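You operate a simulated robot arm through the tools that you are given. There is no shell and no other tool.

Carry out the task below with a simulated robot arm. There is one attempt and no reset: what you move stays moved.

JOB
Swing both straps clear and fit the spare circuit card in the free slot labelled for its kind.
Fine: it waits on the pull-out shelf; supply switch off before it goes in, on again after.

It is judged by the outcome, as a careful person would: the job done as asked, and still so three seconds after it is handed in. It fails if anything else is knocked over, pushed out of place, dropped, spilled or broken.

ROBOT AND FRAMES
A 7-joint arm with a two-finger parallel gripper, fixed in place. Base frame: the origin is at the foot of the arm, x ahead of it, y to its left, z up; the work surface is at about z = 0.745. Units: m, rad, N and s.
With the tool pointing down near the work surface it reaches from about 0.1 to 0.52 m from the base axis. Its first joint turns from -2.897 to 2.897 rad. Payload 1.57 kg.
Tool frame: the origin (TCP) lies between the finger pads and is the grasp point; the fingertips stand 0.03 m ahead of it; z points along the fingers, y is the line along which they close. The gripper opens to 0.08 m. The fingers are 0.017 m wide and 0.012 m thick; the gripper's body (0.04 by 0.082 m) begins 0.08 m behind the TCP.
Orientation is that of the tool frame in the base frame, as a unit quaternion [w, x, y, z]. With the fingers straight down and closing along the base's y, the tool's x points along the base's -x, its y along +y and its z along -z.

CONTROLS
- The arm moves only by the tool apply_moves. Its argument "steps" is text: rows parted by semicolons, each of 7 numbers parted by spaces: the shift along the tool's x, y, z in units of 300 mm (1.0 is 300 mm), then the turn, a rotation vector about the tool's x, y, z in units of 45 degrees (1.0 is 45 degrees), then the finger opening in m, from 0 to 0.08. In form: x y z ax ay az jaw; .... A call has 1 to 20 rows; each row is the pose to reach, as a shift and turn from the pose commanded when the call began, along the tool's axes at that moment. A call with a number of a shift or a turn outside -1 to 1 is refused whole. Each row takes 0.2 s and may step no farther than 0.05 m and 0.15 rad from the row before; otherwise, or with a gripper value out of range, the whole call is refused. Where a pose cannot be reached the arm comes as near as it can. A force on the tool above 90 N (or 10 N above the force at the start of the call, whichever is more), or a blocked arm, ends the call early, and 0.2 s more pass. The fingers move at their own pace (about 0.072 m/s each) and stop on an object; they squeeze with about 30 N. The grip force told is the motor's: it shows also when the fingers shut on nothing. Time passes only in rows, and 0.2 s behind the last, so rows that repeat a pose let the fingers close. The reply holds the time, the measured pose of the TCP, the force on the tool along the base axes, the opening and the grip force, in the units named above and with some noise, with the torque about the TCP (base axes, N m) and any sound that the robot's microphone picked up, and new pictures: "show" is both (left out), scene, wrist or none.
- Cameras (640 x 400 px; columns grow to the right, rows downward): "scene" is fixed at [0.2221, -0.4981, 1.5723]; the picture's right is [0.86, -0.52, 0.00], its down [-0.27, -0.45, -0.85] and it looks along [0.44, 0.73, -0.53] (base axes); focal length 294 px, centre (320, 200). "wrist" rides on the gripper at [0.072, -0.007, -0.122] in the tool frame; the picture's right is [0.09, 1.00, 0.00], its down [-0.84, 0.08, -0.54] and it looks along [-0.54, 0.05, 0.84] (tool axes); focal length 238 px, centre (320, 200). There is no depth. A picture from a camera that has moved, and an enlarged one, comes with that camera's place and axes in the base frame and with its lens.
- lift_body(by): slides the trunk up (or, below 0, down) by that many m; the arm rides with it, the base frame stays. It gives what a move gives, with no picture.
- enlarge(camera, box): a new picture of the part [left, top, right, bottom] of that camera's present view, enlarged. No time passes.
- hand_in(): hands the job in; it is judged then, once.

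Places have to be worked out from the pictures, the camera data and where the tool is seen. Open the gripper and draw the arm clear of the work before you hand the job in, unless the task says otherwise.

The tools are called by a JSON object that holds its "name" and its "arguments". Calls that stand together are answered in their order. apply_moves: Moves the arm, as the interface text tells. Its arguments: {"type":"object","properties":{"steps":{"type":"string"},"show":{"type":"string","enum":["both","scene","wrist","none"]}},"required":["steps"]} The other tools are called the same way: lift_body (by) slides the trunk up or down; enlarge (camera, box) takes an enlarged picture of a part of a camera's view; hand_in () hands the job in.

At the start:

```text
clock: 0.0
ee_pos: [0.4575, 0.1893, 1.4104]
orientation: [0.0, 0.001, 1.0, 0.0]
contact_force: [-0.2, -0.4, 0.7]
ft_torque: [0.02, -0.02, -0.03]
gripper_width: 0.0802
gripper_force: 0.1
trunk travel left (down, up): [-0.775, 0.215]
```

scene: 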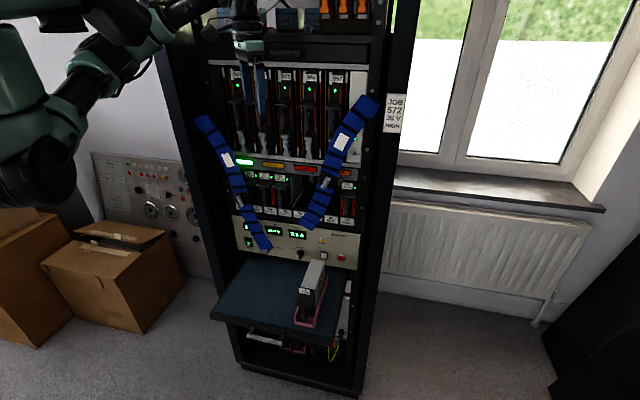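
wrist: 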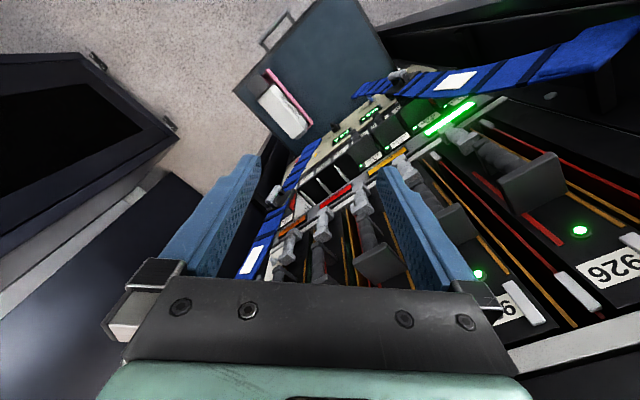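

I'll start by looking closely at the rack in the scene view before anything moves.

{"name": "enlarge", "arguments": {"camera": "scene", "box": [190, 50, 390, 175]}}

{"name": "enlarge", "arguments": {"camera": "scene", "box": [190, 145, 390, 270]}}

{"name": "enlarge", "arguments": {"camera": "scene", "box": [200, 240, 400, 365]}}

{"name": "enlarge", "arguments": {"camera": "wrist", "box": [220, 60, 540, 260]}}

```text
3.20 times, centred on (290, 112) of scene
camera zoom: at [0.2221, -0.4981, 1.5723], right [0.86, -0.52, 0.0], down [-0.27, -0.45, -0.85], along [0.44, 0.73, -0.53], focal length 942 px, centre (416, 480)
```

zoom: 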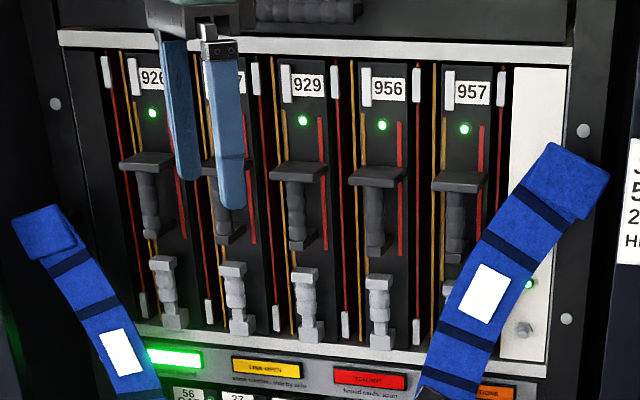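

```text
3.20 times, centred on (290, 208) of scene
camera zoom: at [0.2221, -0.4981, 1.5723], right [0.86, -0.52, 0.0], down [-0.27, -0.45, -0.85], along [0.44, 0.73, -0.53], focal length 942 px, centre (416, 176)
```

zoom: 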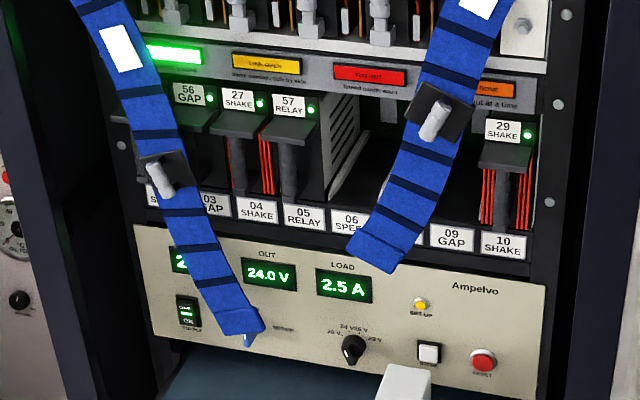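

```text
3.20 times, centred on (300, 302) of scene
camera zoom: at [0.2221, -0.4981, 1.5723], right [0.86, -0.52, 0.0], down [-0.27, -0.45, -0.85], along [0.44, 0.73, -0.53], focal length 942 px, centre (384, -128)
```

zoom: 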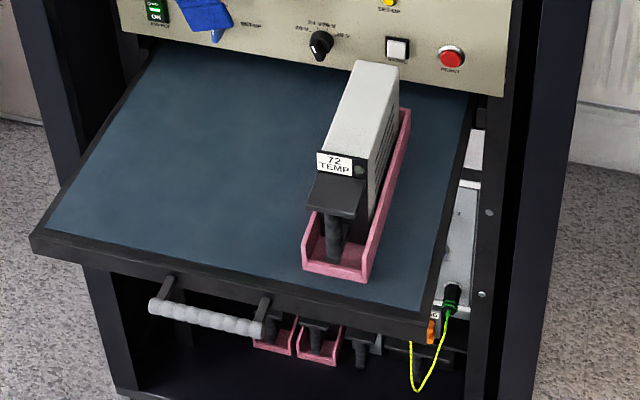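

```text
2.00 times, centred on (380, 160) of wrist
camera zoom: at [0.387, 0.1813, 1.5319], right [-0.09, 1.0, 0.0], down [0.84, 0.08, 0.54], along [0.54, 0.05, -0.84], focal length 477 px, centre (200, 280)
```

zoom: 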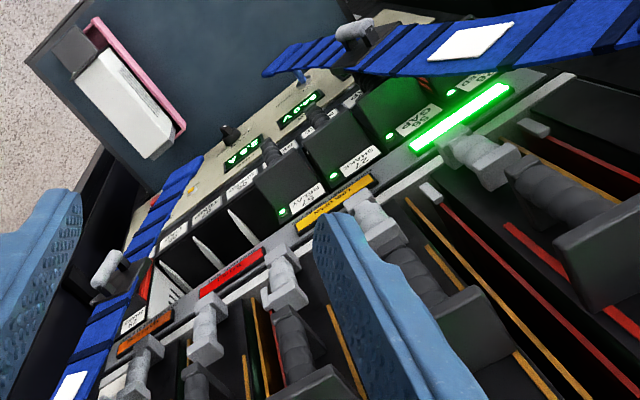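

The rack stands about 45° to the left of base x, with its front roughly 0.12 m ahead of the fingers. I'll back straight off from it while yawing 45° so the wrist camera faces it.

{"name": "apply_moves", "arguments": {"steps": "0.09 -0.09 0 0 0 -0.16 0.08; 0.18 -0.18 0 0 0 -0.33 0.08; 0.27 -0.27 0 0 0 -0.5 0.08; 0.36 -0.36 0 0 0 -0.67 0.08; 0.42 -0.42 0 0 0 -0.84 0.08; 0.467 -0.467 0 0 0 -1.0 0.08", "show": "both"}}

```text
clock: 1.4
ee_pos: [0.3159, 0.0502, 1.3929]
orientation: [-0.031, -0.391, 0.92, 0.009]
contact_force: [-0.9, 0.4, -0.4]
ft_torque: [-0.02, -0.03, 0.0]
gripper_width: 0.0801
gripper_force: 0.0
trunk travel left (down, up): [-0.775, 0.215]
camera wrist: at [0.2804, -0.0058, 1.518], right [-0.78, 0.62, 0.05], down [0.56, 0.66, 0.5], along [0.28, 0.42, -0.86], focal length 238 px, centre (320, 200)
```

scene: 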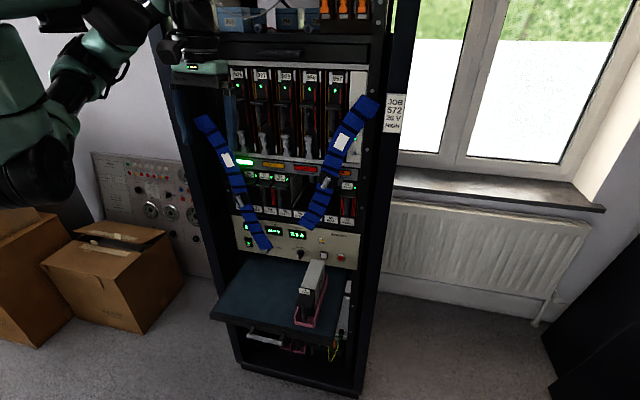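
wrist: 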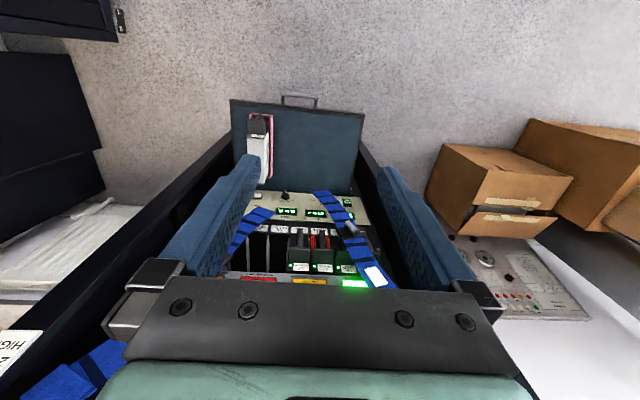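

The move fell slightly short in height and tilt, and the view of the lower rack is upside down from above. I'll lower the trunk 0.25 m, which leaves plenty of clearance above the shelf, then tilt the tool forward to look at the card row.

{"name": "lift_body", "arguments": {"by": -0.25}}

{"name": "apply_moves", "arguments": {"steps": "0 0 0 0 -0.18 0 0.08; 0 0 0 0 -0.36 0 0.08; 0 0 0 0 -0.54 0 0.08; 0 0 0 0 -0.72 0 0.08; 0 0 0 0 -0.9 0 0.08; 0 0 0 0 -1.0 0 0.08", "show": "both"}}

```text
clock: 4.0
ee_pos: [0.3171, 0.0508, 1.1444]
orientation: [-0.03, -0.388, 0.921, 0.013]
contact_force: [0.9, -0.3, 0.1]
ft_torque: [-0.01, 0.0, -0.05]
gripper_width: 0.08
gripper_force: 0.1
trunk travel left (down, up): [-0.525, 0.465]
```

```text
clock: 4.9
ee_pos: [0.3358, 0.0676, 1.1415]
orientation: [0.12, -0.449, 0.882, 0.079]
contact_force: [-0.3, 0.0, -0.1]
ft_torque: [0.02, -0.04, -0.03]
gripper_width: 0.0799
gripper_force: 0.0
trunk travel left (down, up): [-0.525, 0.465]
stopped in row 4: the arm was blocked; the commanded pose is now the measured one
camera wrist: at [0.283, -0.0223, 1.2369], right [-0.86, 0.51, 0.01], down [0.34, 0.56, 0.76], along [0.39, 0.65, -0.65], focal length 238 px, centre (320, 200)
```

scene: 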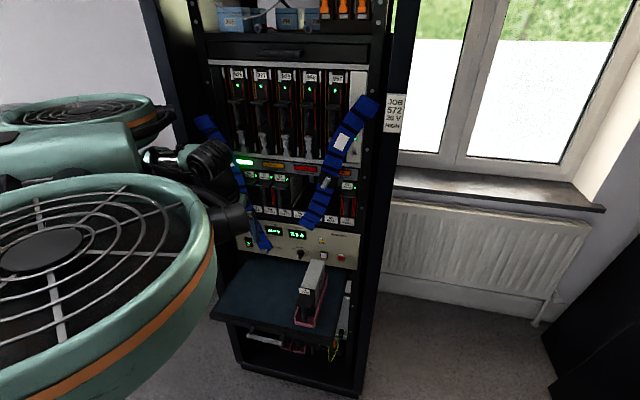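
wrist: 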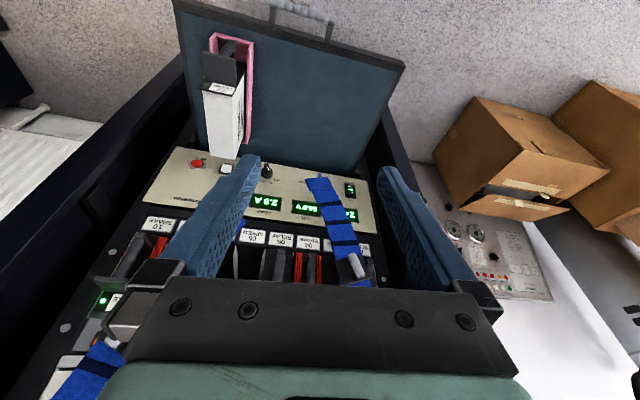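

The arm stopped early, probably at a joint limit or against its own body. I'll zoom in on the arm's shape and on what the wrist camera now shows.

{"name": "enlarge", "arguments": {"camera": "scene", "box": [0, 80, 320, 280]}}

{"name": "enlarge", "arguments": {"camera": "wrist", "box": [60, 120, 380, 320]}}

```text
2.00 times, centred on (160, 180) of scene
camera zoom: at [0.2221, -0.4981, 1.5723], right [0.86, -0.52, 0.0], down [-0.27, -0.45, -0.85], along [0.44, 0.73, -0.53], focal length 589 px, centre (640, 240)
```

zoom: 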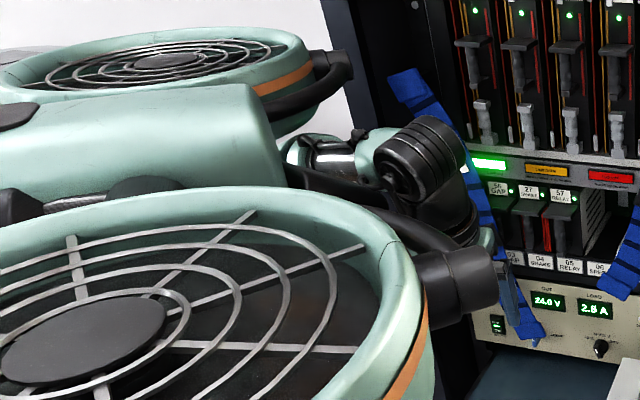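

```text
2.00 times, centred on (220, 220) of wrist
camera zoom: at [0.283, -0.0223, 1.2369], right [-0.86, 0.51, 0.01], down [0.34, 0.56, 0.76], along [0.39, 0.65, -0.65], focal length 477 px, centre (520, 160)
```

zoom: 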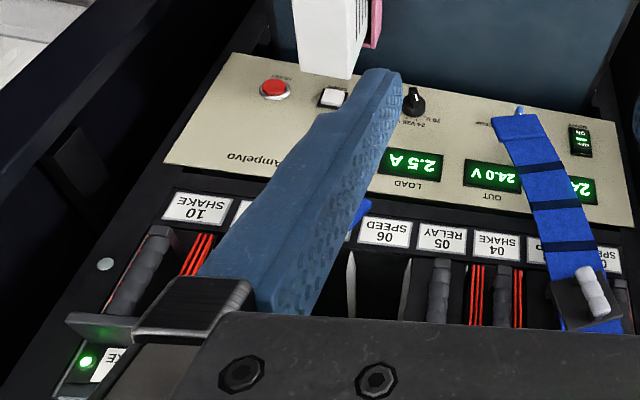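

The arm hangs beneath a fan-driven body, so folding the hand up near that body is what blocks it. I'll raise the trunk back up and lower the tool with the arm instead, pitching forward as it goes.

{"name": "lift_body", "arguments": {"by": 0.25}}

{"name": "apply_moves", "arguments": {"steps": "0.05 0 0.14 0 0 0 0.08; 0.1 0.01 0.28 0 -0.15 0 0.08; 0.15 0.015 0.43 0 -0.33 0 0.08; 0.2 0.02 0.57 0 -0.5 0 0.08; 0.25 0.02 0.71 0 -0.67 0 0.08; 0.29 0.025 0.853 0 -0.84 0 0.08", "show": "both"}}

```text
clock: 7.5
ee_pos: [0.3341, 0.0684, 1.3909]
orientation: [0.12, -0.447, 0.883, 0.079]
contact_force: [-0.3, 1.6, -0.4]
ft_torque: [0.02, -0.01, 0.03]
gripper_width: 0.08
gripper_force: 0.0
trunk travel left (down, up): [-0.775, 0.215]
```

```text
clock: 8.9
ee_pos: [0.321, 0.0691, 1.1192]
orientation: [0.4, -0.397, 0.796, 0.219]
contact_force: [-0.1, -0.4, 0.0]
ft_torque: [-0.03, -0.05, 0.01]
gripper_width: 0.0802
gripper_force: 0.0
out of reach, approached as far as the arm can: row 3, 4, 5, 6
trunk travel left (down, up): [-0.775, 0.215]
camera wrist: at [0.2439, -0.0503, 1.1317], right [-0.84, 0.54, -0.04], down [-0.01, 0.07, 1.0], along [0.55, 0.84, -0.05], focal length 238 px, centre (320, 200)
```

scene: 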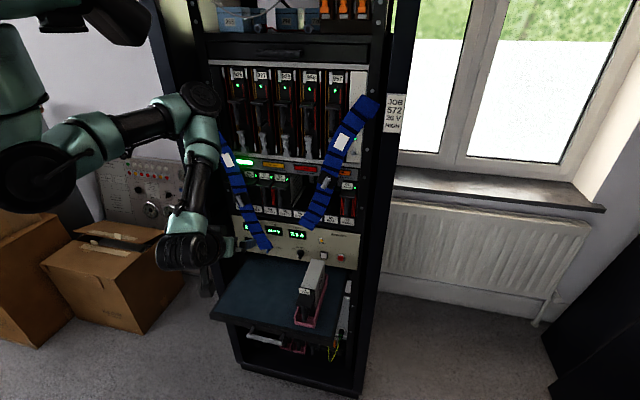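
wrist: 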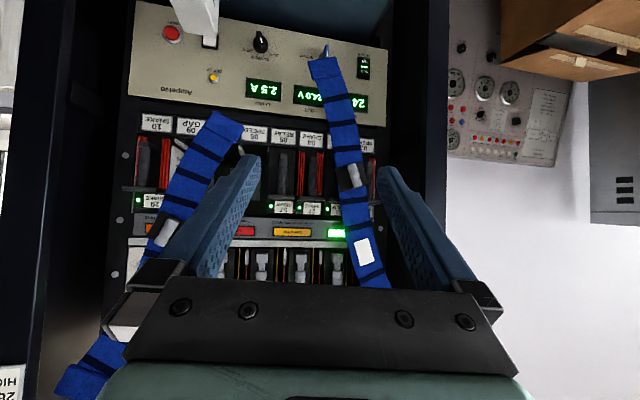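

This is a nearly square, inverted view of the rack front. I'll enlarge it to read the labels.

{"name": "enlarge", "arguments": {"camera": "wrist", "box": [120, 100, 280, 200]}}

{"name": "enlarge", "arguments": {"camera": "wrist", "box": [230, 100, 390, 200]}}

{"name": "enlarge", "arguments": {"camera": "wrist", "box": [120, 0, 400, 175]}}

{"name": "enlarge", "arguments": {"camera": "wrist", "box": [110, 180, 390, 300]}}

{"name": "enlarge", "arguments": {"camera": "scene", "box": [280, 140, 380, 240]}}

{"name": "enlarge", "arguments": {"camera": "scene", "box": [220, 145, 340, 220]}}

```text
4.00 times, centred on (200, 150) of wrist
camera zoom: at [0.2439, -0.0503, 1.1317], right [-0.84, 0.54, -0.04], down [-0.01, 0.07, 1.0], along [0.55, 0.84, -0.05], focal length 953 px, centre (800, 400)
```

zoom: 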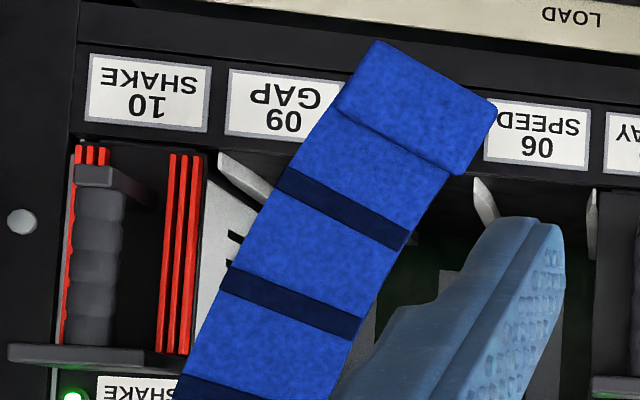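

```text
4.00 times, centred on (310, 150) of wrist
camera zoom: at [0.2439, -0.0503, 1.1317], right [-0.84, 0.54, -0.04], down [-0.01, 0.07, 1.0], along [0.55, 0.84, -0.05], focal length 953 px, centre (360, 400)
```

zoom: 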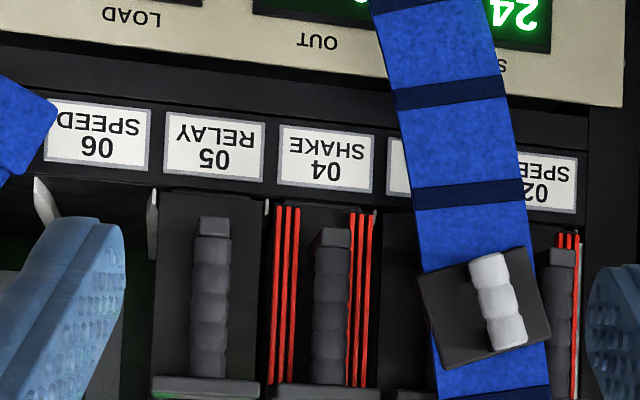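

```text
2.29 times, centred on (260, 88) of wrist
camera zoom: at [0.2439, -0.0503, 1.1317], right [-0.84, 0.54, -0.04], down [-0.01, 0.07, 1.0], along [0.55, 0.84, -0.05], focal length 545 px, centre (457, 457)
```

zoom: 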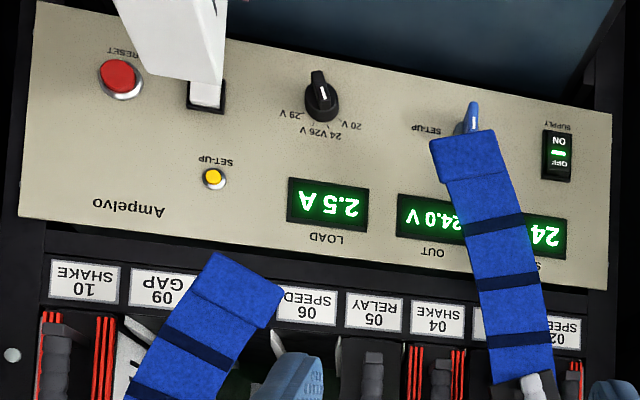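

```text
2.29 times, centred on (250, 240) of wrist
camera zoom: at [0.2439, -0.0503, 1.1317], right [-0.84, 0.54, -0.04], down [-0.01, 0.07, 1.0], along [0.55, 0.84, -0.05], focal length 545 px, centre (480, 109)
```

zoom: 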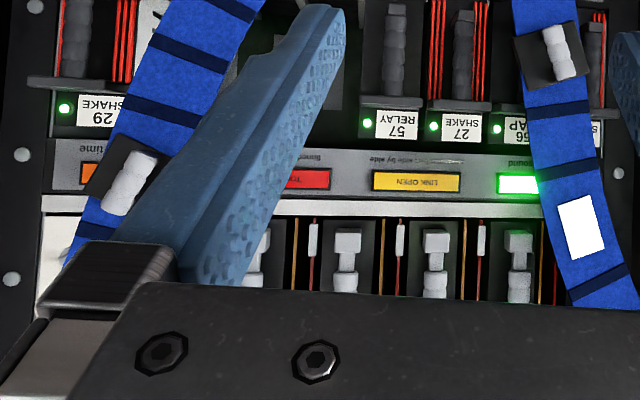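

```text
4.00 times, centred on (330, 190) of scene
camera zoom: at [0.2221, -0.4981, 1.5723], right [0.86, -0.52, 0.0], down [-0.27, -0.45, -0.85], along [0.44, 0.73, -0.53], focal length 1178 px, centre (280, 240)
```

zoom: 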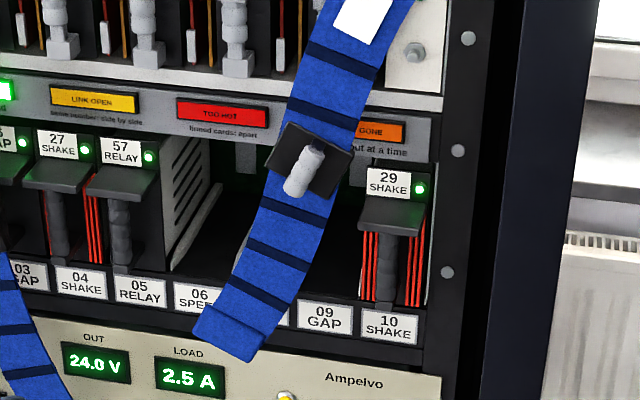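

```text
5.33 times, centred on (280, 182) of scene
camera zoom: at [0.2221, -0.4981, 1.5723], right [0.86, -0.52, 0.0], down [-0.27, -0.45, -0.85], along [0.44, 0.73, -0.53], focal length 1570 px, centre (533, 293)
```

zoom: 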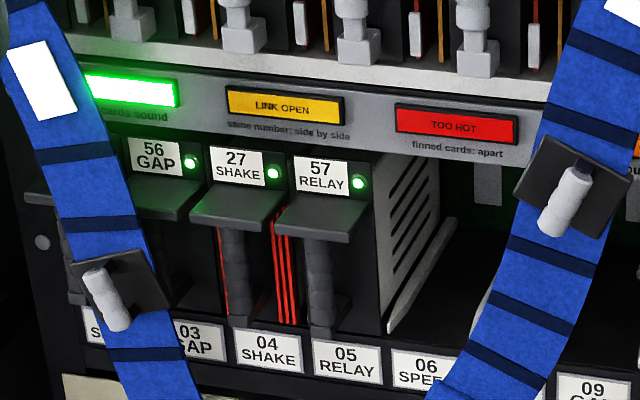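

From the two views I place the label row at about z 0.995, with the slots 0.046 m apart. The right strap pivots near (s .45, z 1.38) and the left one near (s -.03, z 1.32), where s is distance along the rack. I'll check the sign, the legend and the card next.

{"name": "enlarge", "arguments": {"camera": "scene", "box": [370, 85, 418, 145]}}

{"name": "enlarge", "arguments": {"camera": "scene", "box": [270, 245, 366, 305]}}

{"name": "enlarge", "arguments": {"camera": "scene", "box": [260, 280, 356, 360]}}

{"name": "enlarge", "arguments": {"camera": "scene", "box": [190, 100, 286, 160]}}

{"name": "enlarge", "arguments": {"camera": "scene", "box": [310, 85, 406, 145]}}

{"name": "enlarge", "arguments": {"camera": "scene", "box": [230, 205, 358, 285]}}

```text
6.67 times, centred on (394, 115) of scene
camera zoom: at [0.2221, -0.4981, 1.5723], right [0.86, -0.52, 0.0], down [-0.27, -0.45, -0.85], along [0.44, 0.73, -0.53], focal length 1963 px, centre (-173, 767)
```

zoom: 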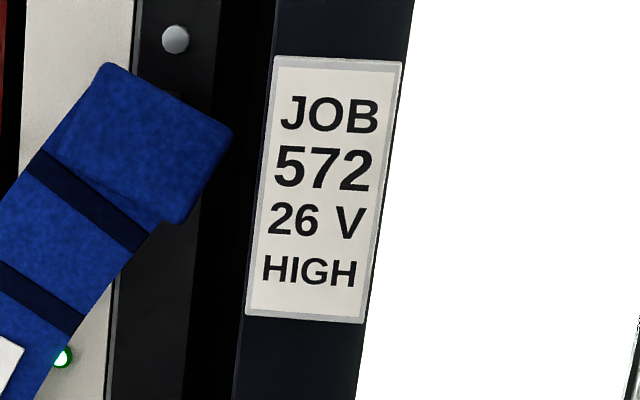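

```text
6.67 times, centred on (318, 275) of scene
camera zoom: at [0.2221, -0.4981, 1.5723], right [0.86, -0.52, 0.0], down [-0.27, -0.45, -0.85], along [0.44, 0.73, -0.53], focal length 1963 px, centre (333, -300)
```

zoom: 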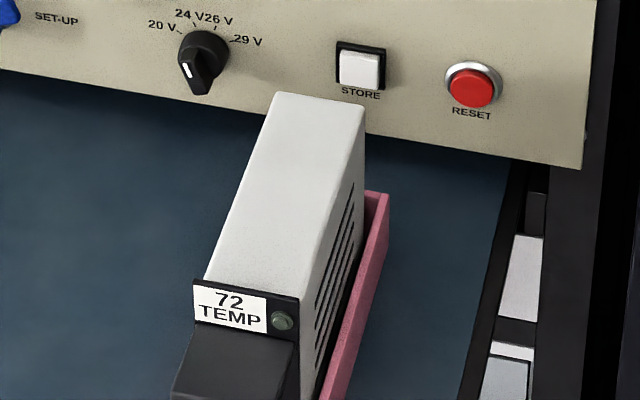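

```text
5.00 times, centred on (308, 320) of scene
camera zoom: at [0.2221, -0.4981, 1.5723], right [0.86, -0.52, 0.0], down [-0.27, -0.45, -0.85], along [0.44, 0.73, -0.53], focal length 1472 px, centre (380, -400)
```

zoom: 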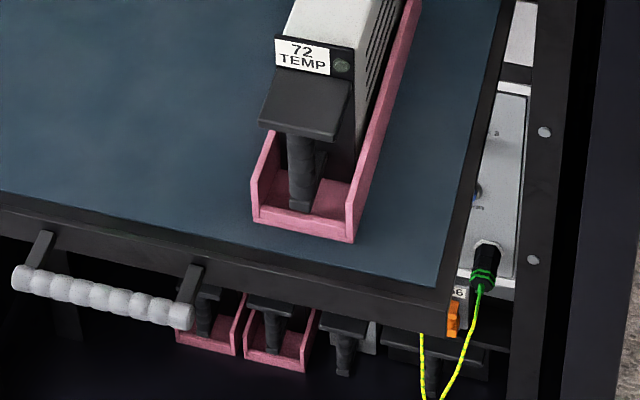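

```text
6.67 times, centred on (238, 130) of scene
camera zoom: at [0.2221, -0.4981, 1.5723], right [0.86, -0.52, 0.0], down [-0.27, -0.45, -0.85], along [0.44, 0.73, -0.53], focal length 1963 px, centre (867, 667)
```

zoom: 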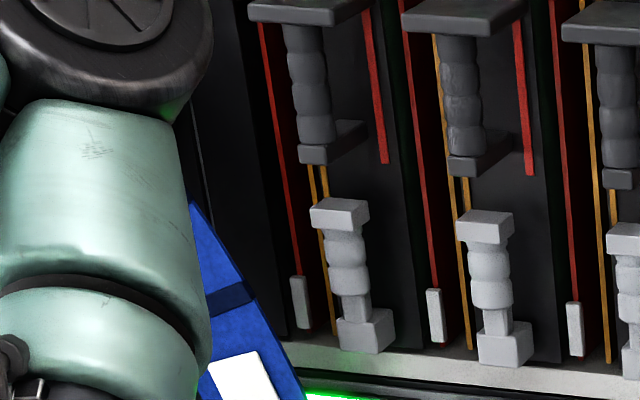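

```text
6.67 times, centred on (358, 115) of scene
camera zoom: at [0.2221, -0.4981, 1.5723], right [0.86, -0.52, 0.0], down [-0.27, -0.45, -0.85], along [0.44, 0.73, -0.53], focal length 1963 px, centre (67, 767)
```

zoom: 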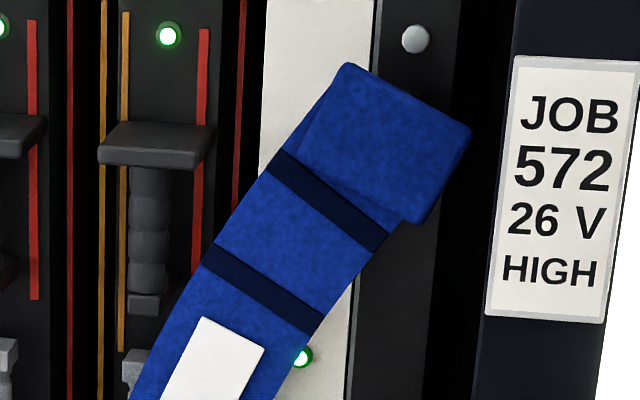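

```text
5.00 times, centred on (294, 245) of scene
camera zoom: at [0.2221, -0.4981, 1.5723], right [0.86, -0.52, 0.0], down [-0.27, -0.45, -0.85], along [0.44, 0.73, -0.53], focal length 1472 px, centre (450, -25)
```

zoom: 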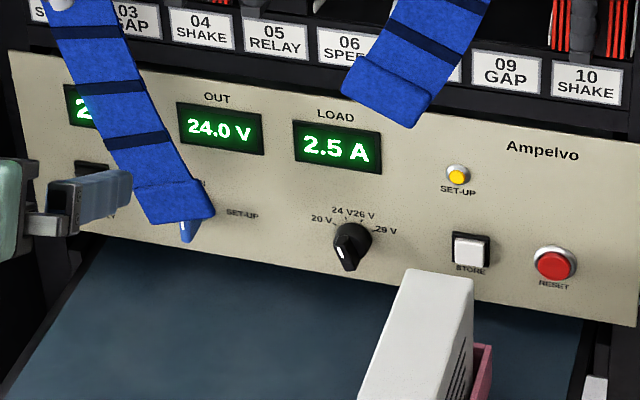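

The spare is a finned "72 TEMP" card, and the slots still hidden (07 and 08) lie behind the right strap. I'll level the tool so it faces the rack squarely and bring it in front of the right strap's bar handle, still about 0.1 m short of it.

{"name": "apply_moves", "arguments": {"steps": "-0.058 -0.1 0.024 0.034 -0.132 0.004 0.08; -0.117 -0.207 0.048 0.068 -0.265 0.008 0.08; -0.175 -0.31 0.072 0.102 -0.397 0.012 0.08; -0.234 -0.414 0.095 0.136 -0.53 0.016 0.08; -0.292 -0.517 0.12 0.17 -0.662 0.02 0.08; -0.351 -0.621 0.143 0.204 -0.794 0.024 0.08", "show": "both"}}

```text
clock: 10.3
ee_pos: [0.5292, 0.0372, 1.1746]
orientation: [0.653, -0.27, 0.653, 0.271]
contact_force: [0.1, -0.6, -0.3]
ft_torque: [0.04, 0.01, 0.01]
gripper_width: 0.0801
gripper_force: 0.2
trunk travel left (down, up): [-0.775, 0.215]
camera wrist: at [0.4488, -0.055, 1.103], right [-0.71, 0.7, -0.09], down [-0.44, -0.33, 0.84], along [0.56, 0.63, 0.54], focal length 238 px, centre (320, 200)
```

scene: 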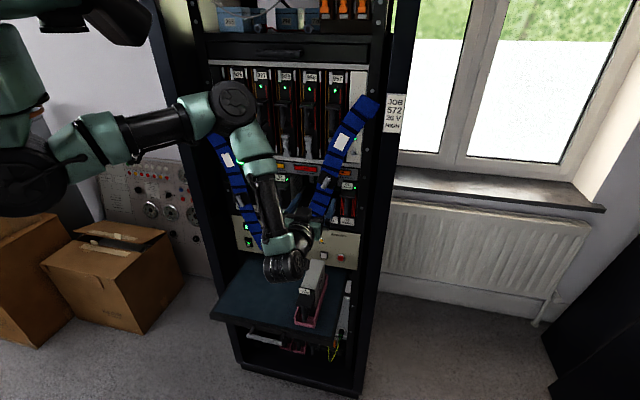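
wrist: 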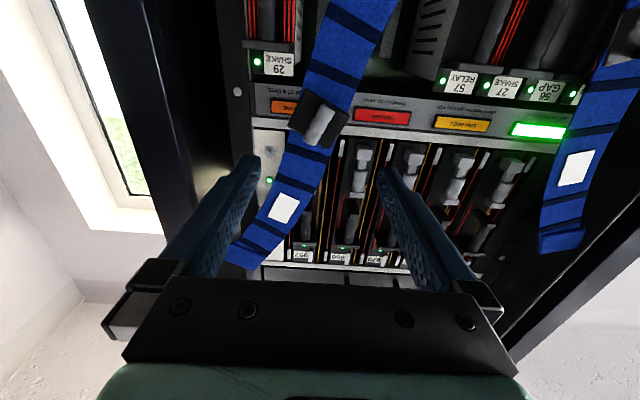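

The tool reached that pose exactly and now faces the rack. I'll zoom on the handle before closing in.

{"name": "enlarge", "arguments": {"camera": "wrist", "box": [240, 70, 400, 170]}}

{"name": "enlarge", "arguments": {"camera": "scene", "box": [270, 160, 366, 220]}}

{"name": "enlarge", "arguments": {"camera": "wrist", "box": [440, 60, 640, 260]}}

```text
4.00 times, centred on (320, 120) of wrist
camera zoom: at [0.4488, -0.055, 1.103], right [-0.71, 0.7, -0.09], down [-0.44, -0.33, 0.84], along [0.56, 0.63, 0.54], focal length 953 px, centre (320, 520)
```

zoom: 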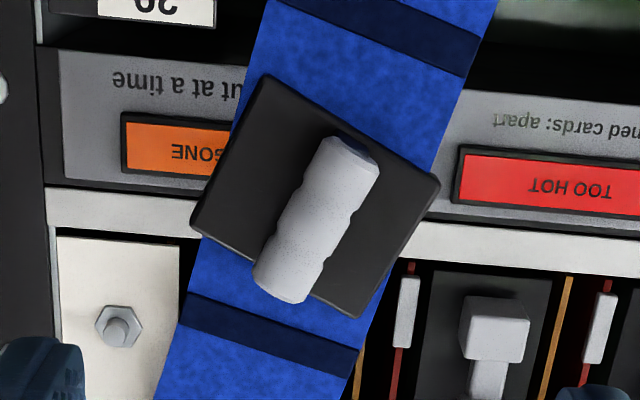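

```text
6.67 times, centred on (318, 190) of scene
camera zoom: at [0.2221, -0.4981, 1.5723], right [0.86, -0.52, 0.0], down [-0.27, -0.45, -0.85], along [0.44, 0.73, -0.53], focal length 1963 px, centre (333, 267)
```

zoom: 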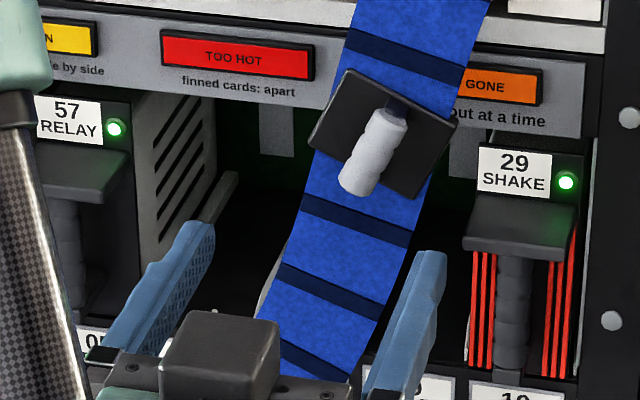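

```text
2.00 times, centred on (540, 160) of wrist
camera zoom: at [0.4488, -0.055, 1.103], right [-0.71, 0.7, -0.09], down [-0.44, -0.33, 0.84], along [0.56, 0.63, 0.54], focal length 477 px, centre (-120, 280)
```

zoom: 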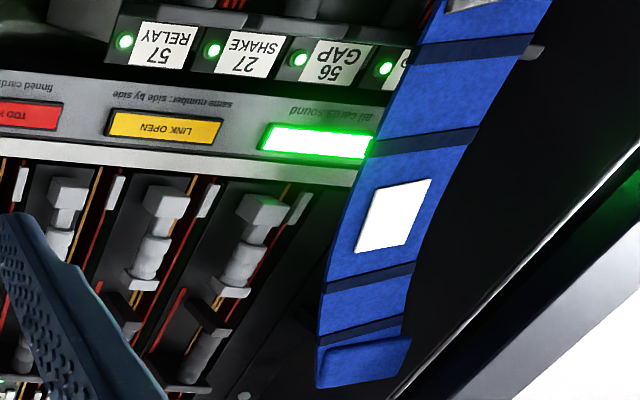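

The bar handle sits at about s .350, z 1.172, q .52 (q being depth into the rack). It runs along the strap, tilted about 23°. I'll roll the tool to match the bar and move in with the fingertips short of the plate.

{"name": "apply_moves", "arguments": {"steps": "0 0 0 0 0 0.17 0.08; 0 0 0.05 0 0 0.34 0.08; 0.01 -0.008 0.12 0 0 0.505 0.08; 0.01 -0.008 0.2 0 0 0.505 0.08; 0.01 -0.008 0.27 0 0 0.505 0.08; 0.01 -0.008 0.31 0 0 0.505 0.08", "show": "both"}}

{"name": "enlarge", "arguments": {"camera": "scene", "box": [270, 160, 366, 220]}}

{"name": "enlarge", "arguments": {"camera": "wrist", "box": [160, 60, 480, 260]}}

```text
clock: 11.7
ee_pos: [0.5949, 0.1015, 1.1727]
orientation: [0.586, -0.137, 0.694, 0.395]
contact_force: [-0.3, 0.4, -0.1]
ft_torque: [0.01, 0.0, 0.0]
gripper_width: 0.0801
gripper_force: 0.2
trunk travel left (down, up): [-0.775, 0.215]
camera wrist: at [0.4945, 0.0296, 1.1027], right [-0.68, 0.67, 0.3], down [-0.2, -0.56, 0.8], along [0.71, 0.48, 0.52], focal length 238 px, centre (320, 200)
```

scene: 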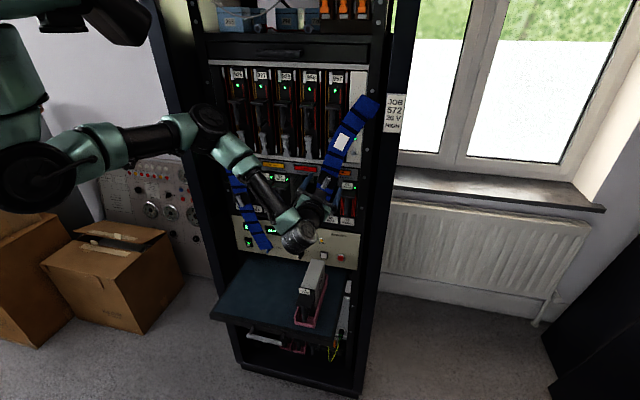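
wrist: 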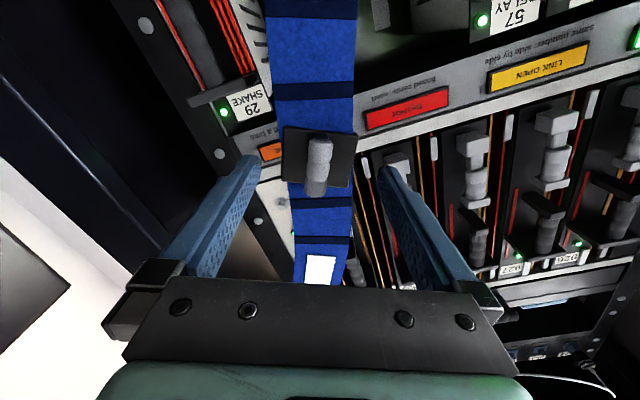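

```text
6.67 times, centred on (318, 190) of scene
camera zoom: at [0.2221, -0.4981, 1.5723], right [0.86, -0.52, 0.0], down [-0.27, -0.45, -0.85], along [0.44, 0.73, -0.53], focal length 1963 px, centre (333, 267)
```

zoom: 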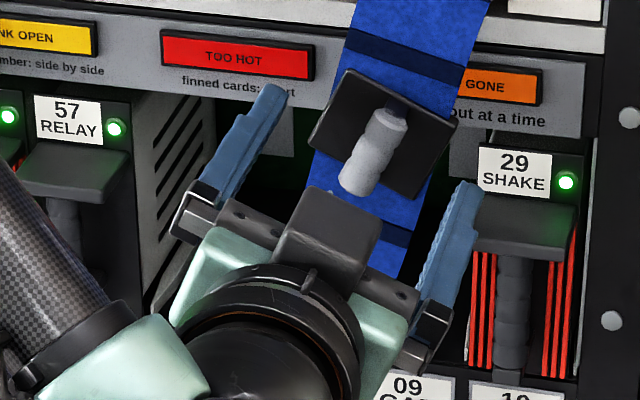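

```text
2.00 times, centred on (320, 160) of wrist
camera zoom: at [0.4945, 0.0296, 1.1027], right [-0.68, 0.67, 0.3], down [-0.2, -0.56, 0.8], along [0.71, 0.48, 0.52], focal length 477 px, centre (320, 280)
```

zoom: 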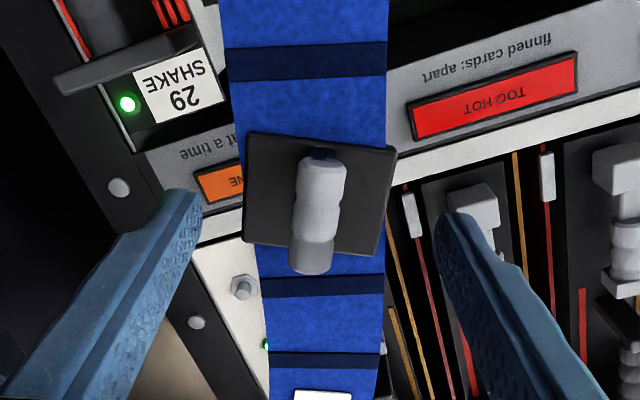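

The bar sits centred between the fingers at q≈.526. I'll go in 13 mm more and close on it.

{"name": "apply_moves", "arguments": {"steps": "0.01 0 0.042 0 0 0 0.08; 0.01 0 0.042 0 0 0 0.04; 0.01 0 0.042 0 0 0 0.0; 0.01 0 0.042 0 0 0 0.0; 0.01 0 0.042 0 0 0 0.0; 0.01 0 0.042 0 0 0 0.0", "show": "wrist"}}

{"name": "enlarge", "arguments": {"camera": "scene", "box": [270, 160, 366, 220]}}

```text
clock: 13.1
ee_pos: [0.6051, 0.1106, 1.1699]
orientation: [0.586, -0.135, 0.695, 0.394]
contact_force: [6.8, -4.5, -0.2]
ft_torque: [0.45, 0.38, -0.16]
gripper_width: 0.0159
gripper_force: 31.3
trunk travel left (down, up): [-0.775, 0.215]
camera wrist: at [0.5034, 0.0385, 1.0999], right [-0.67, 0.67, 0.3], down [-0.2, -0.56, 0.8], along [0.71, 0.48, 0.52], focal length 238 px, centre (320, 200)
```

wrist: 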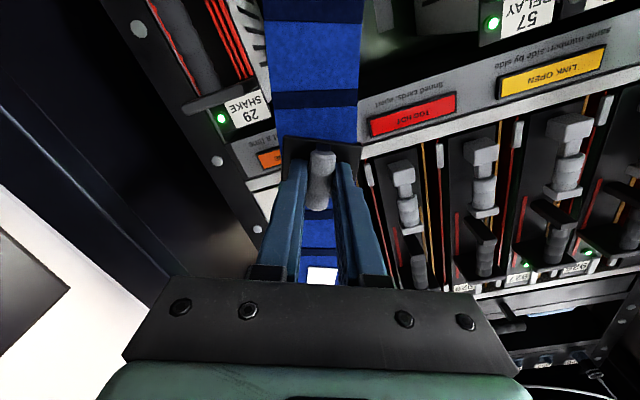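

```text
6.67 times, centred on (318, 190) of scene
camera zoom: at [0.2221, -0.4981, 1.5723], right [0.86, -0.52, 0.0], down [-0.27, -0.45, -0.85], along [0.44, 0.73, -0.53], focal length 1963 px, centre (333, 267)
```

zoom: 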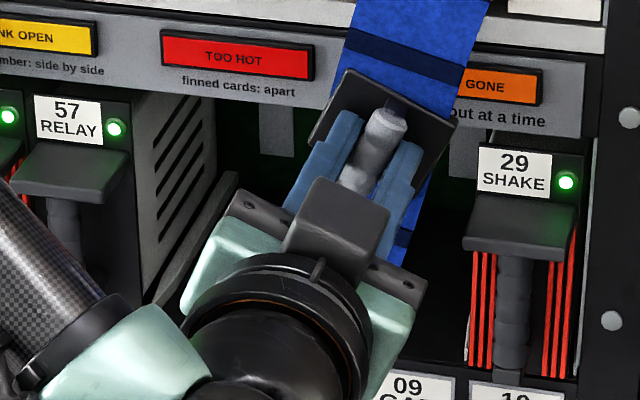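

The grip holds at 15.9 mm with 31 N. I'll swing the strap slowly along its arc about the upper pivot, to vertical first, and check the forces.

{"name": "apply_moves", "arguments": {"steps": "0 -0.043 0 0 0 -0.07 0; 0 -0.085 0 0 0 -0.14 0; -0.004 -0.128 0 0 0 -0.21 0; -0.009 -0.17 0 0 0 -0.28 0; -0.018 -0.212 0 0 0 -0.35 0; -0.028 -0.254 0 0 0 -0.42 0; -0.041 -0.295 0 0 0 -0.49 0; -0.056 -0.335 0 0 0 -0.56 0", "show": "both"}}

{"name": "enlarge", "arguments": {"camera": "scene", "box": [280, 80, 440, 250]}}

```text
clock: 14.9
ee_pos: [0.6737, 0.0423, 1.1476]
orientation: [0.66, -0.285, 0.646, 0.257]
contact_force: [-1.6, -6.1, 5.5]
ft_torque: [0.45, 0.57, -0.02]
gripper_width: 0.0163
gripper_force: 31.1
trunk travel left (down, up): [-0.775, 0.215]
camera wrist: at [0.5955, -0.0531, 1.074], right [-0.7, 0.7, -0.13], down [-0.46, -0.31, 0.83], along [0.54, 0.65, 0.54], focal length 238 px, centre (320, 200)
```

scene: 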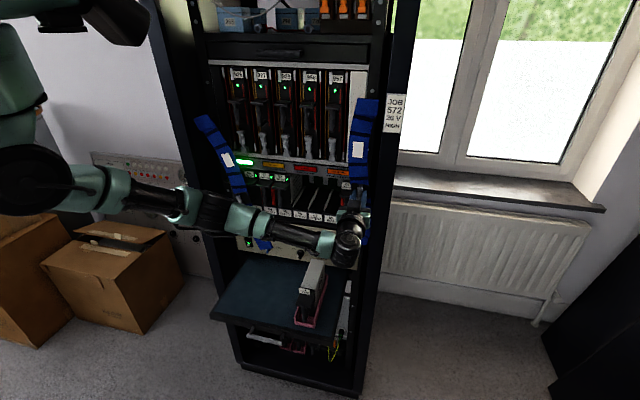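
wrist: 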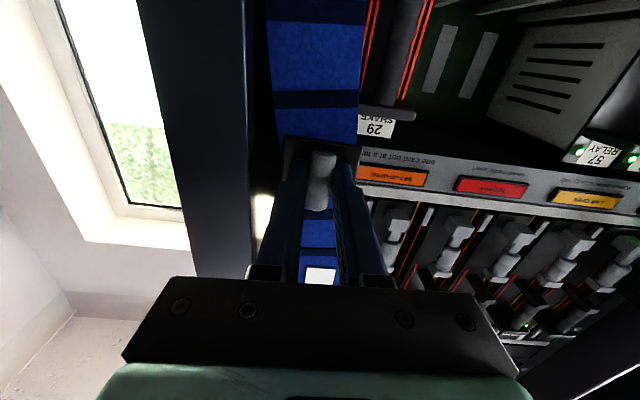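

```text
2.35 times, centred on (360, 165) of scene
camera zoom: at [0.2221, -0.4981, 1.5723], right [0.86, -0.52, 0.0], down [-0.27, -0.45, -0.85], along [0.44, 0.73, -0.53], focal length 693 px, centre (226, 282)
```

zoom: 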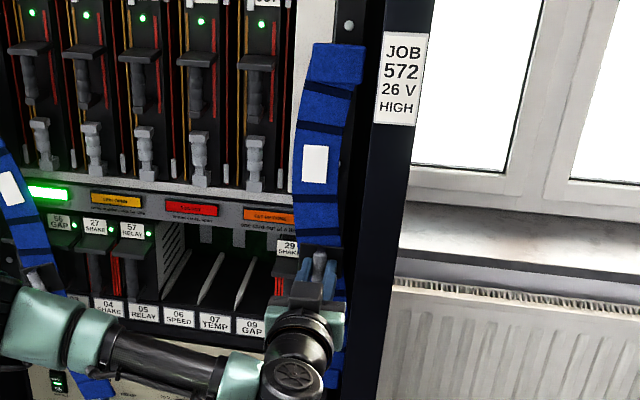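

The strap swung smoothly and now hangs near vertical, revealing "07 TEMP". I'll zoom to read all the labels and see the slot guides.

{"name": "enlarge", "arguments": {"camera": "scene", "box": [270, 165, 366, 225]}}

{"name": "enlarge", "arguments": {"camera": "wrist", "box": [340, 0, 640, 190]}}

{"name": "enlarge", "arguments": {"camera": "scene", "box": [340, 85, 420, 245]}}

```text
6.67 times, centred on (318, 195) of scene
camera zoom: at [0.2221, -0.4981, 1.5723], right [0.86, -0.52, 0.0], down [-0.27, -0.45, -0.85], along [0.44, 0.73, -0.53], focal length 1963 px, centre (333, 233)
```

zoom: 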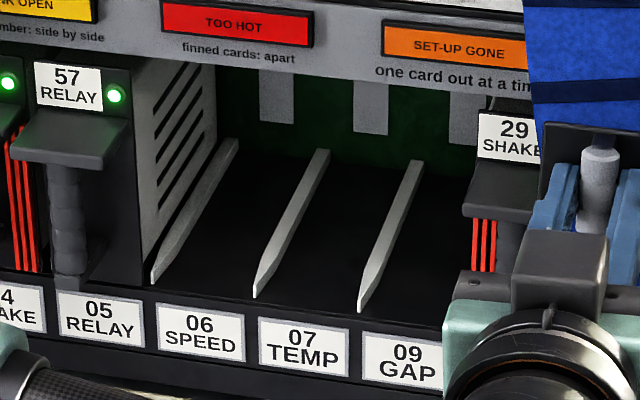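

```text
2.11 times, centred on (490, 95) of wrist
camera zoom: at [0.5955, -0.0531, 1.074], right [-0.7, 0.7, -0.13], down [-0.46, -0.31, 0.83], along [0.54, 0.65, 0.54], focal length 502 px, centre (-38, 421)
```

zoom: 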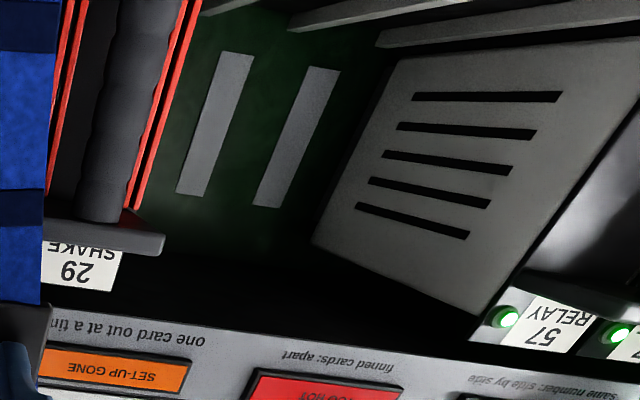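

```text
2.50 times, centred on (380, 165) of scene
camera zoom: at [0.2221, -0.4981, 1.5723], right [0.86, -0.52, 0.0], down [-0.27, -0.45, -0.85], along [0.44, 0.73, -0.53], focal length 736 px, centre (170, 288)
```

zoom: 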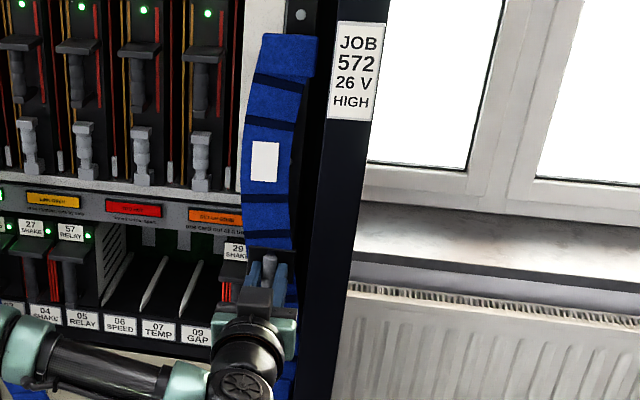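

The labels read 06 SPEED, 07 TEMP, 09 GAP, 10 SHAKE, so 07 is the free TEMP slot, and it isn't next to the finned 57. I'll take the strap a few degrees past vertical and watch the force in case it meets the post.

{"name": "apply_moves", "arguments": {"steps": "0 -0.028 0 0 0 -0.047 0; 0 -0.057 0 0 0 -0.093 0; 0 -0.085 0 0 0 -0.14 0", "show": "both"}}

{"name": "enlarge", "arguments": {"camera": "scene", "box": [320, 85, 416, 145]}}

{"name": "enlarge", "arguments": {"camera": "scene", "box": [310, 150, 406, 250]}}

```text
clock: 15.7
ee_pos: [0.6897, 0.025, 1.1467]
orientation: [0.671, -0.321, 0.63, 0.222]
contact_force: [-16.9, -2.8, 2.2]
ft_torque: [0.85, 0.63, -0.58]
gripper_width: 0.0165
gripper_force: 31.9
trunk travel left (down, up): [-0.775, 0.215]
camera wrist: at [0.6171, -0.0749, 1.0765], right [-0.69, 0.68, -0.24], down [-0.52, -0.24, 0.82], along [0.5, 0.69, 0.53], focal length 238 px, centre (320, 200)
```

scene: 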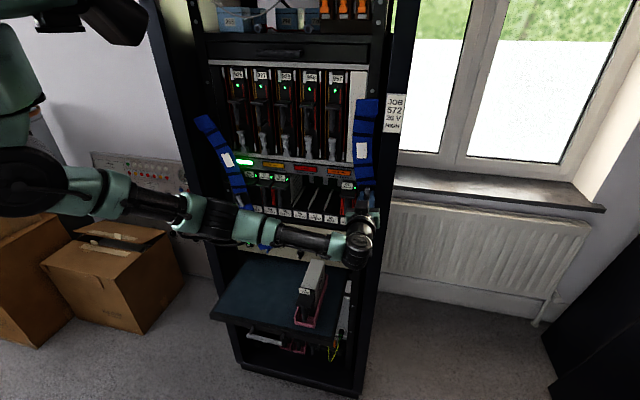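
wrist: 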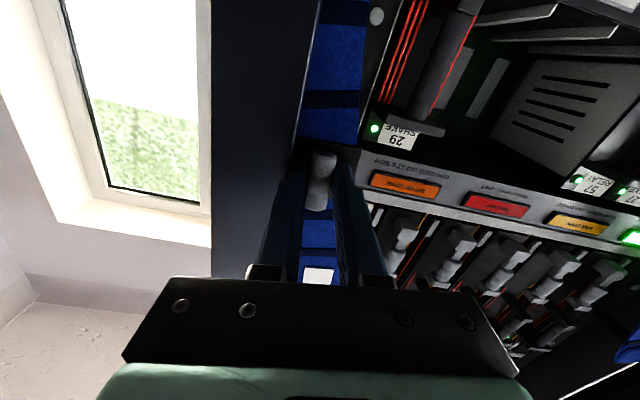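

```text
6.67 times, centred on (368, 115) of scene
camera zoom: at [0.2221, -0.4981, 1.5723], right [0.86, -0.52, 0.0], down [-0.27, -0.45, -0.85], along [0.44, 0.73, -0.53], focal length 1963 px, centre (0, 767)
```

zoom: 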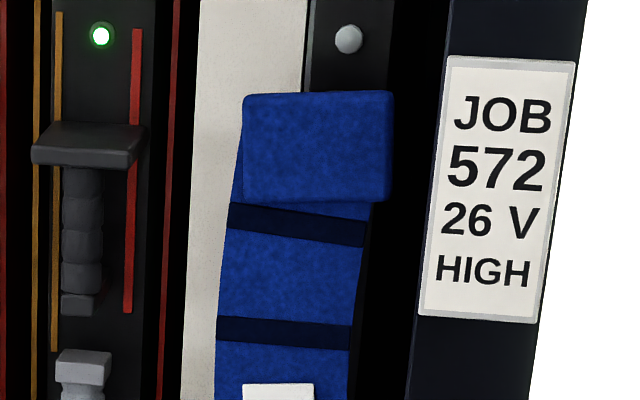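

```text
4.00 times, centred on (358, 200) of scene
camera zoom: at [0.2221, -0.4981, 1.5723], right [0.86, -0.52, 0.0], down [-0.27, -0.45, -0.85], along [0.44, 0.73, -0.53], focal length 1178 px, centre (168, 200)
```

zoom: 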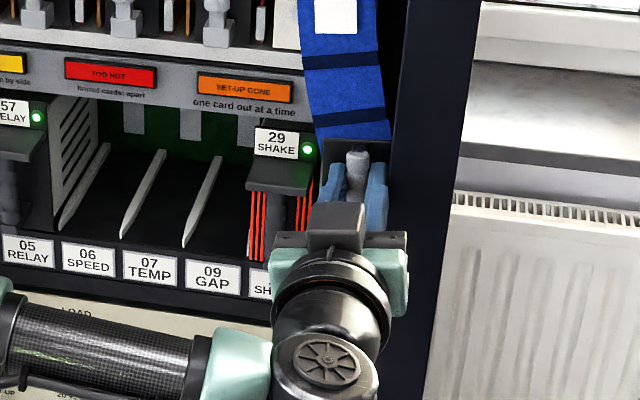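

The strap has cleared the right-most card and the force rose to 17 N, so it's at its stop or the post. I'll open just enough to release the bar, back straight out, and see whether it stays.

{"name": "apply_moves", "arguments": {"steps": "0 0 0 0 0 0 0.035; 0 0 0 0 0 0 0.035; 0 0 -0.05 0 0 0 0.035; 0 0 -0.15 0 0 0 0.035; 0 0 -0.3 0 0 0 0.035; 0 0 -0.4 0 0 0 0.035", "show": "both"}}

{"name": "enlarge", "arguments": {"camera": "scene", "box": [310, 90, 438, 250]}}

```text
clock: 17.1
ee_pos: [0.6087, -0.062, 1.1468]
orientation: [0.673, -0.319, 0.631, 0.22]
contact_force: [-0.4, 0.8, -0.6]
ft_torque: [-0.01, 0.0, 0.01]
gripper_width: 0.0349
gripper_force: 0.0
trunk travel left (down, up): [-0.775, 0.215]
camera wrist: at [0.5347, -0.1624, 1.0756], right [-0.69, 0.69, -0.24], down [-0.53, -0.24, 0.81], along [0.5, 0.69, 0.53], focal length 238 px, centre (320, 200)
```

scene: 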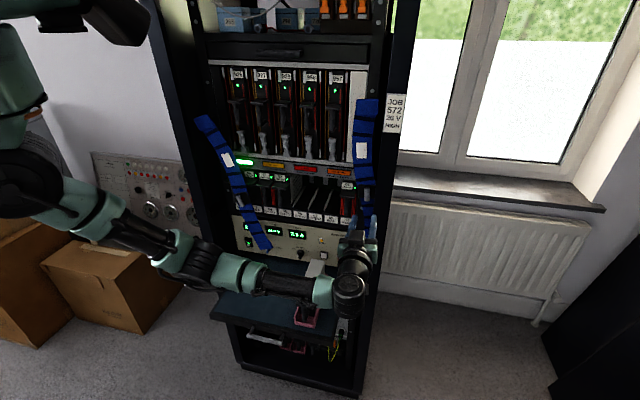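
wrist: 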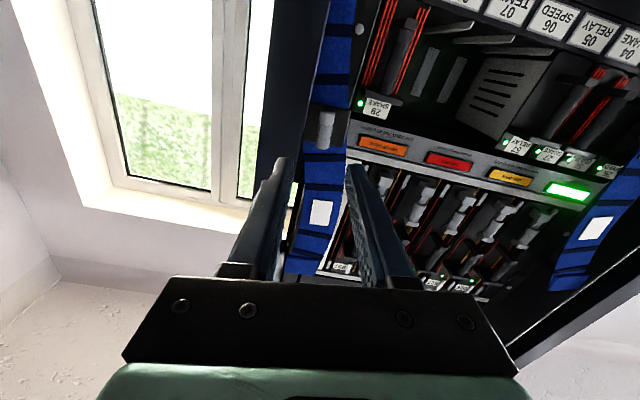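

```text
2.50 times, centred on (374, 170) of scene
camera zoom: at [0.2221, -0.4981, 1.5723], right [0.86, -0.52, 0.0], down [-0.27, -0.45, -0.85], along [0.44, 0.73, -0.53], focal length 736 px, centre (185, 275)
```

zoom: 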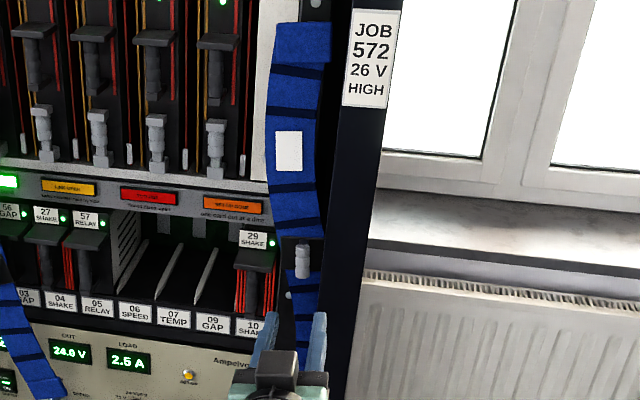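

The strap stays put, clear of the bay. Now I'll move across to the left strap's bar, at about s .068 and z 1.073, keeping well in front of the rack.

{"name": "apply_moves", "arguments": {"steps": "0 0.12 -0.05 0 0 0 0.05; 0 0.25 -0.1 0 0 0 0.08; 0 0.4 -0.1 0 0 -0.05 0.08; 0 0.55 -0.1 0 0 -0.1 0.08; 0.01 0.7 -0.1 0 0 -0.15 0.08; 0.02 0.85 -0.1 0 0 -0.2 0.08; 0.03 0.98 -0.1 0 0 -0.261 0.08", "show": "none"}}

```text
clock: 18.7
ee_pos: [0.3809, 0.1211, 1.0928]
orientation: [0.691, -0.384, 0.594, 0.15]
contact_force: [0.1, -0.3, -0.7]
ft_torque: [0.01, -0.01, 0.04]
gripper_width: 0.0801
gripper_force: 0.1
trunk travel left (down, up): [-0.775, 0.215]
```

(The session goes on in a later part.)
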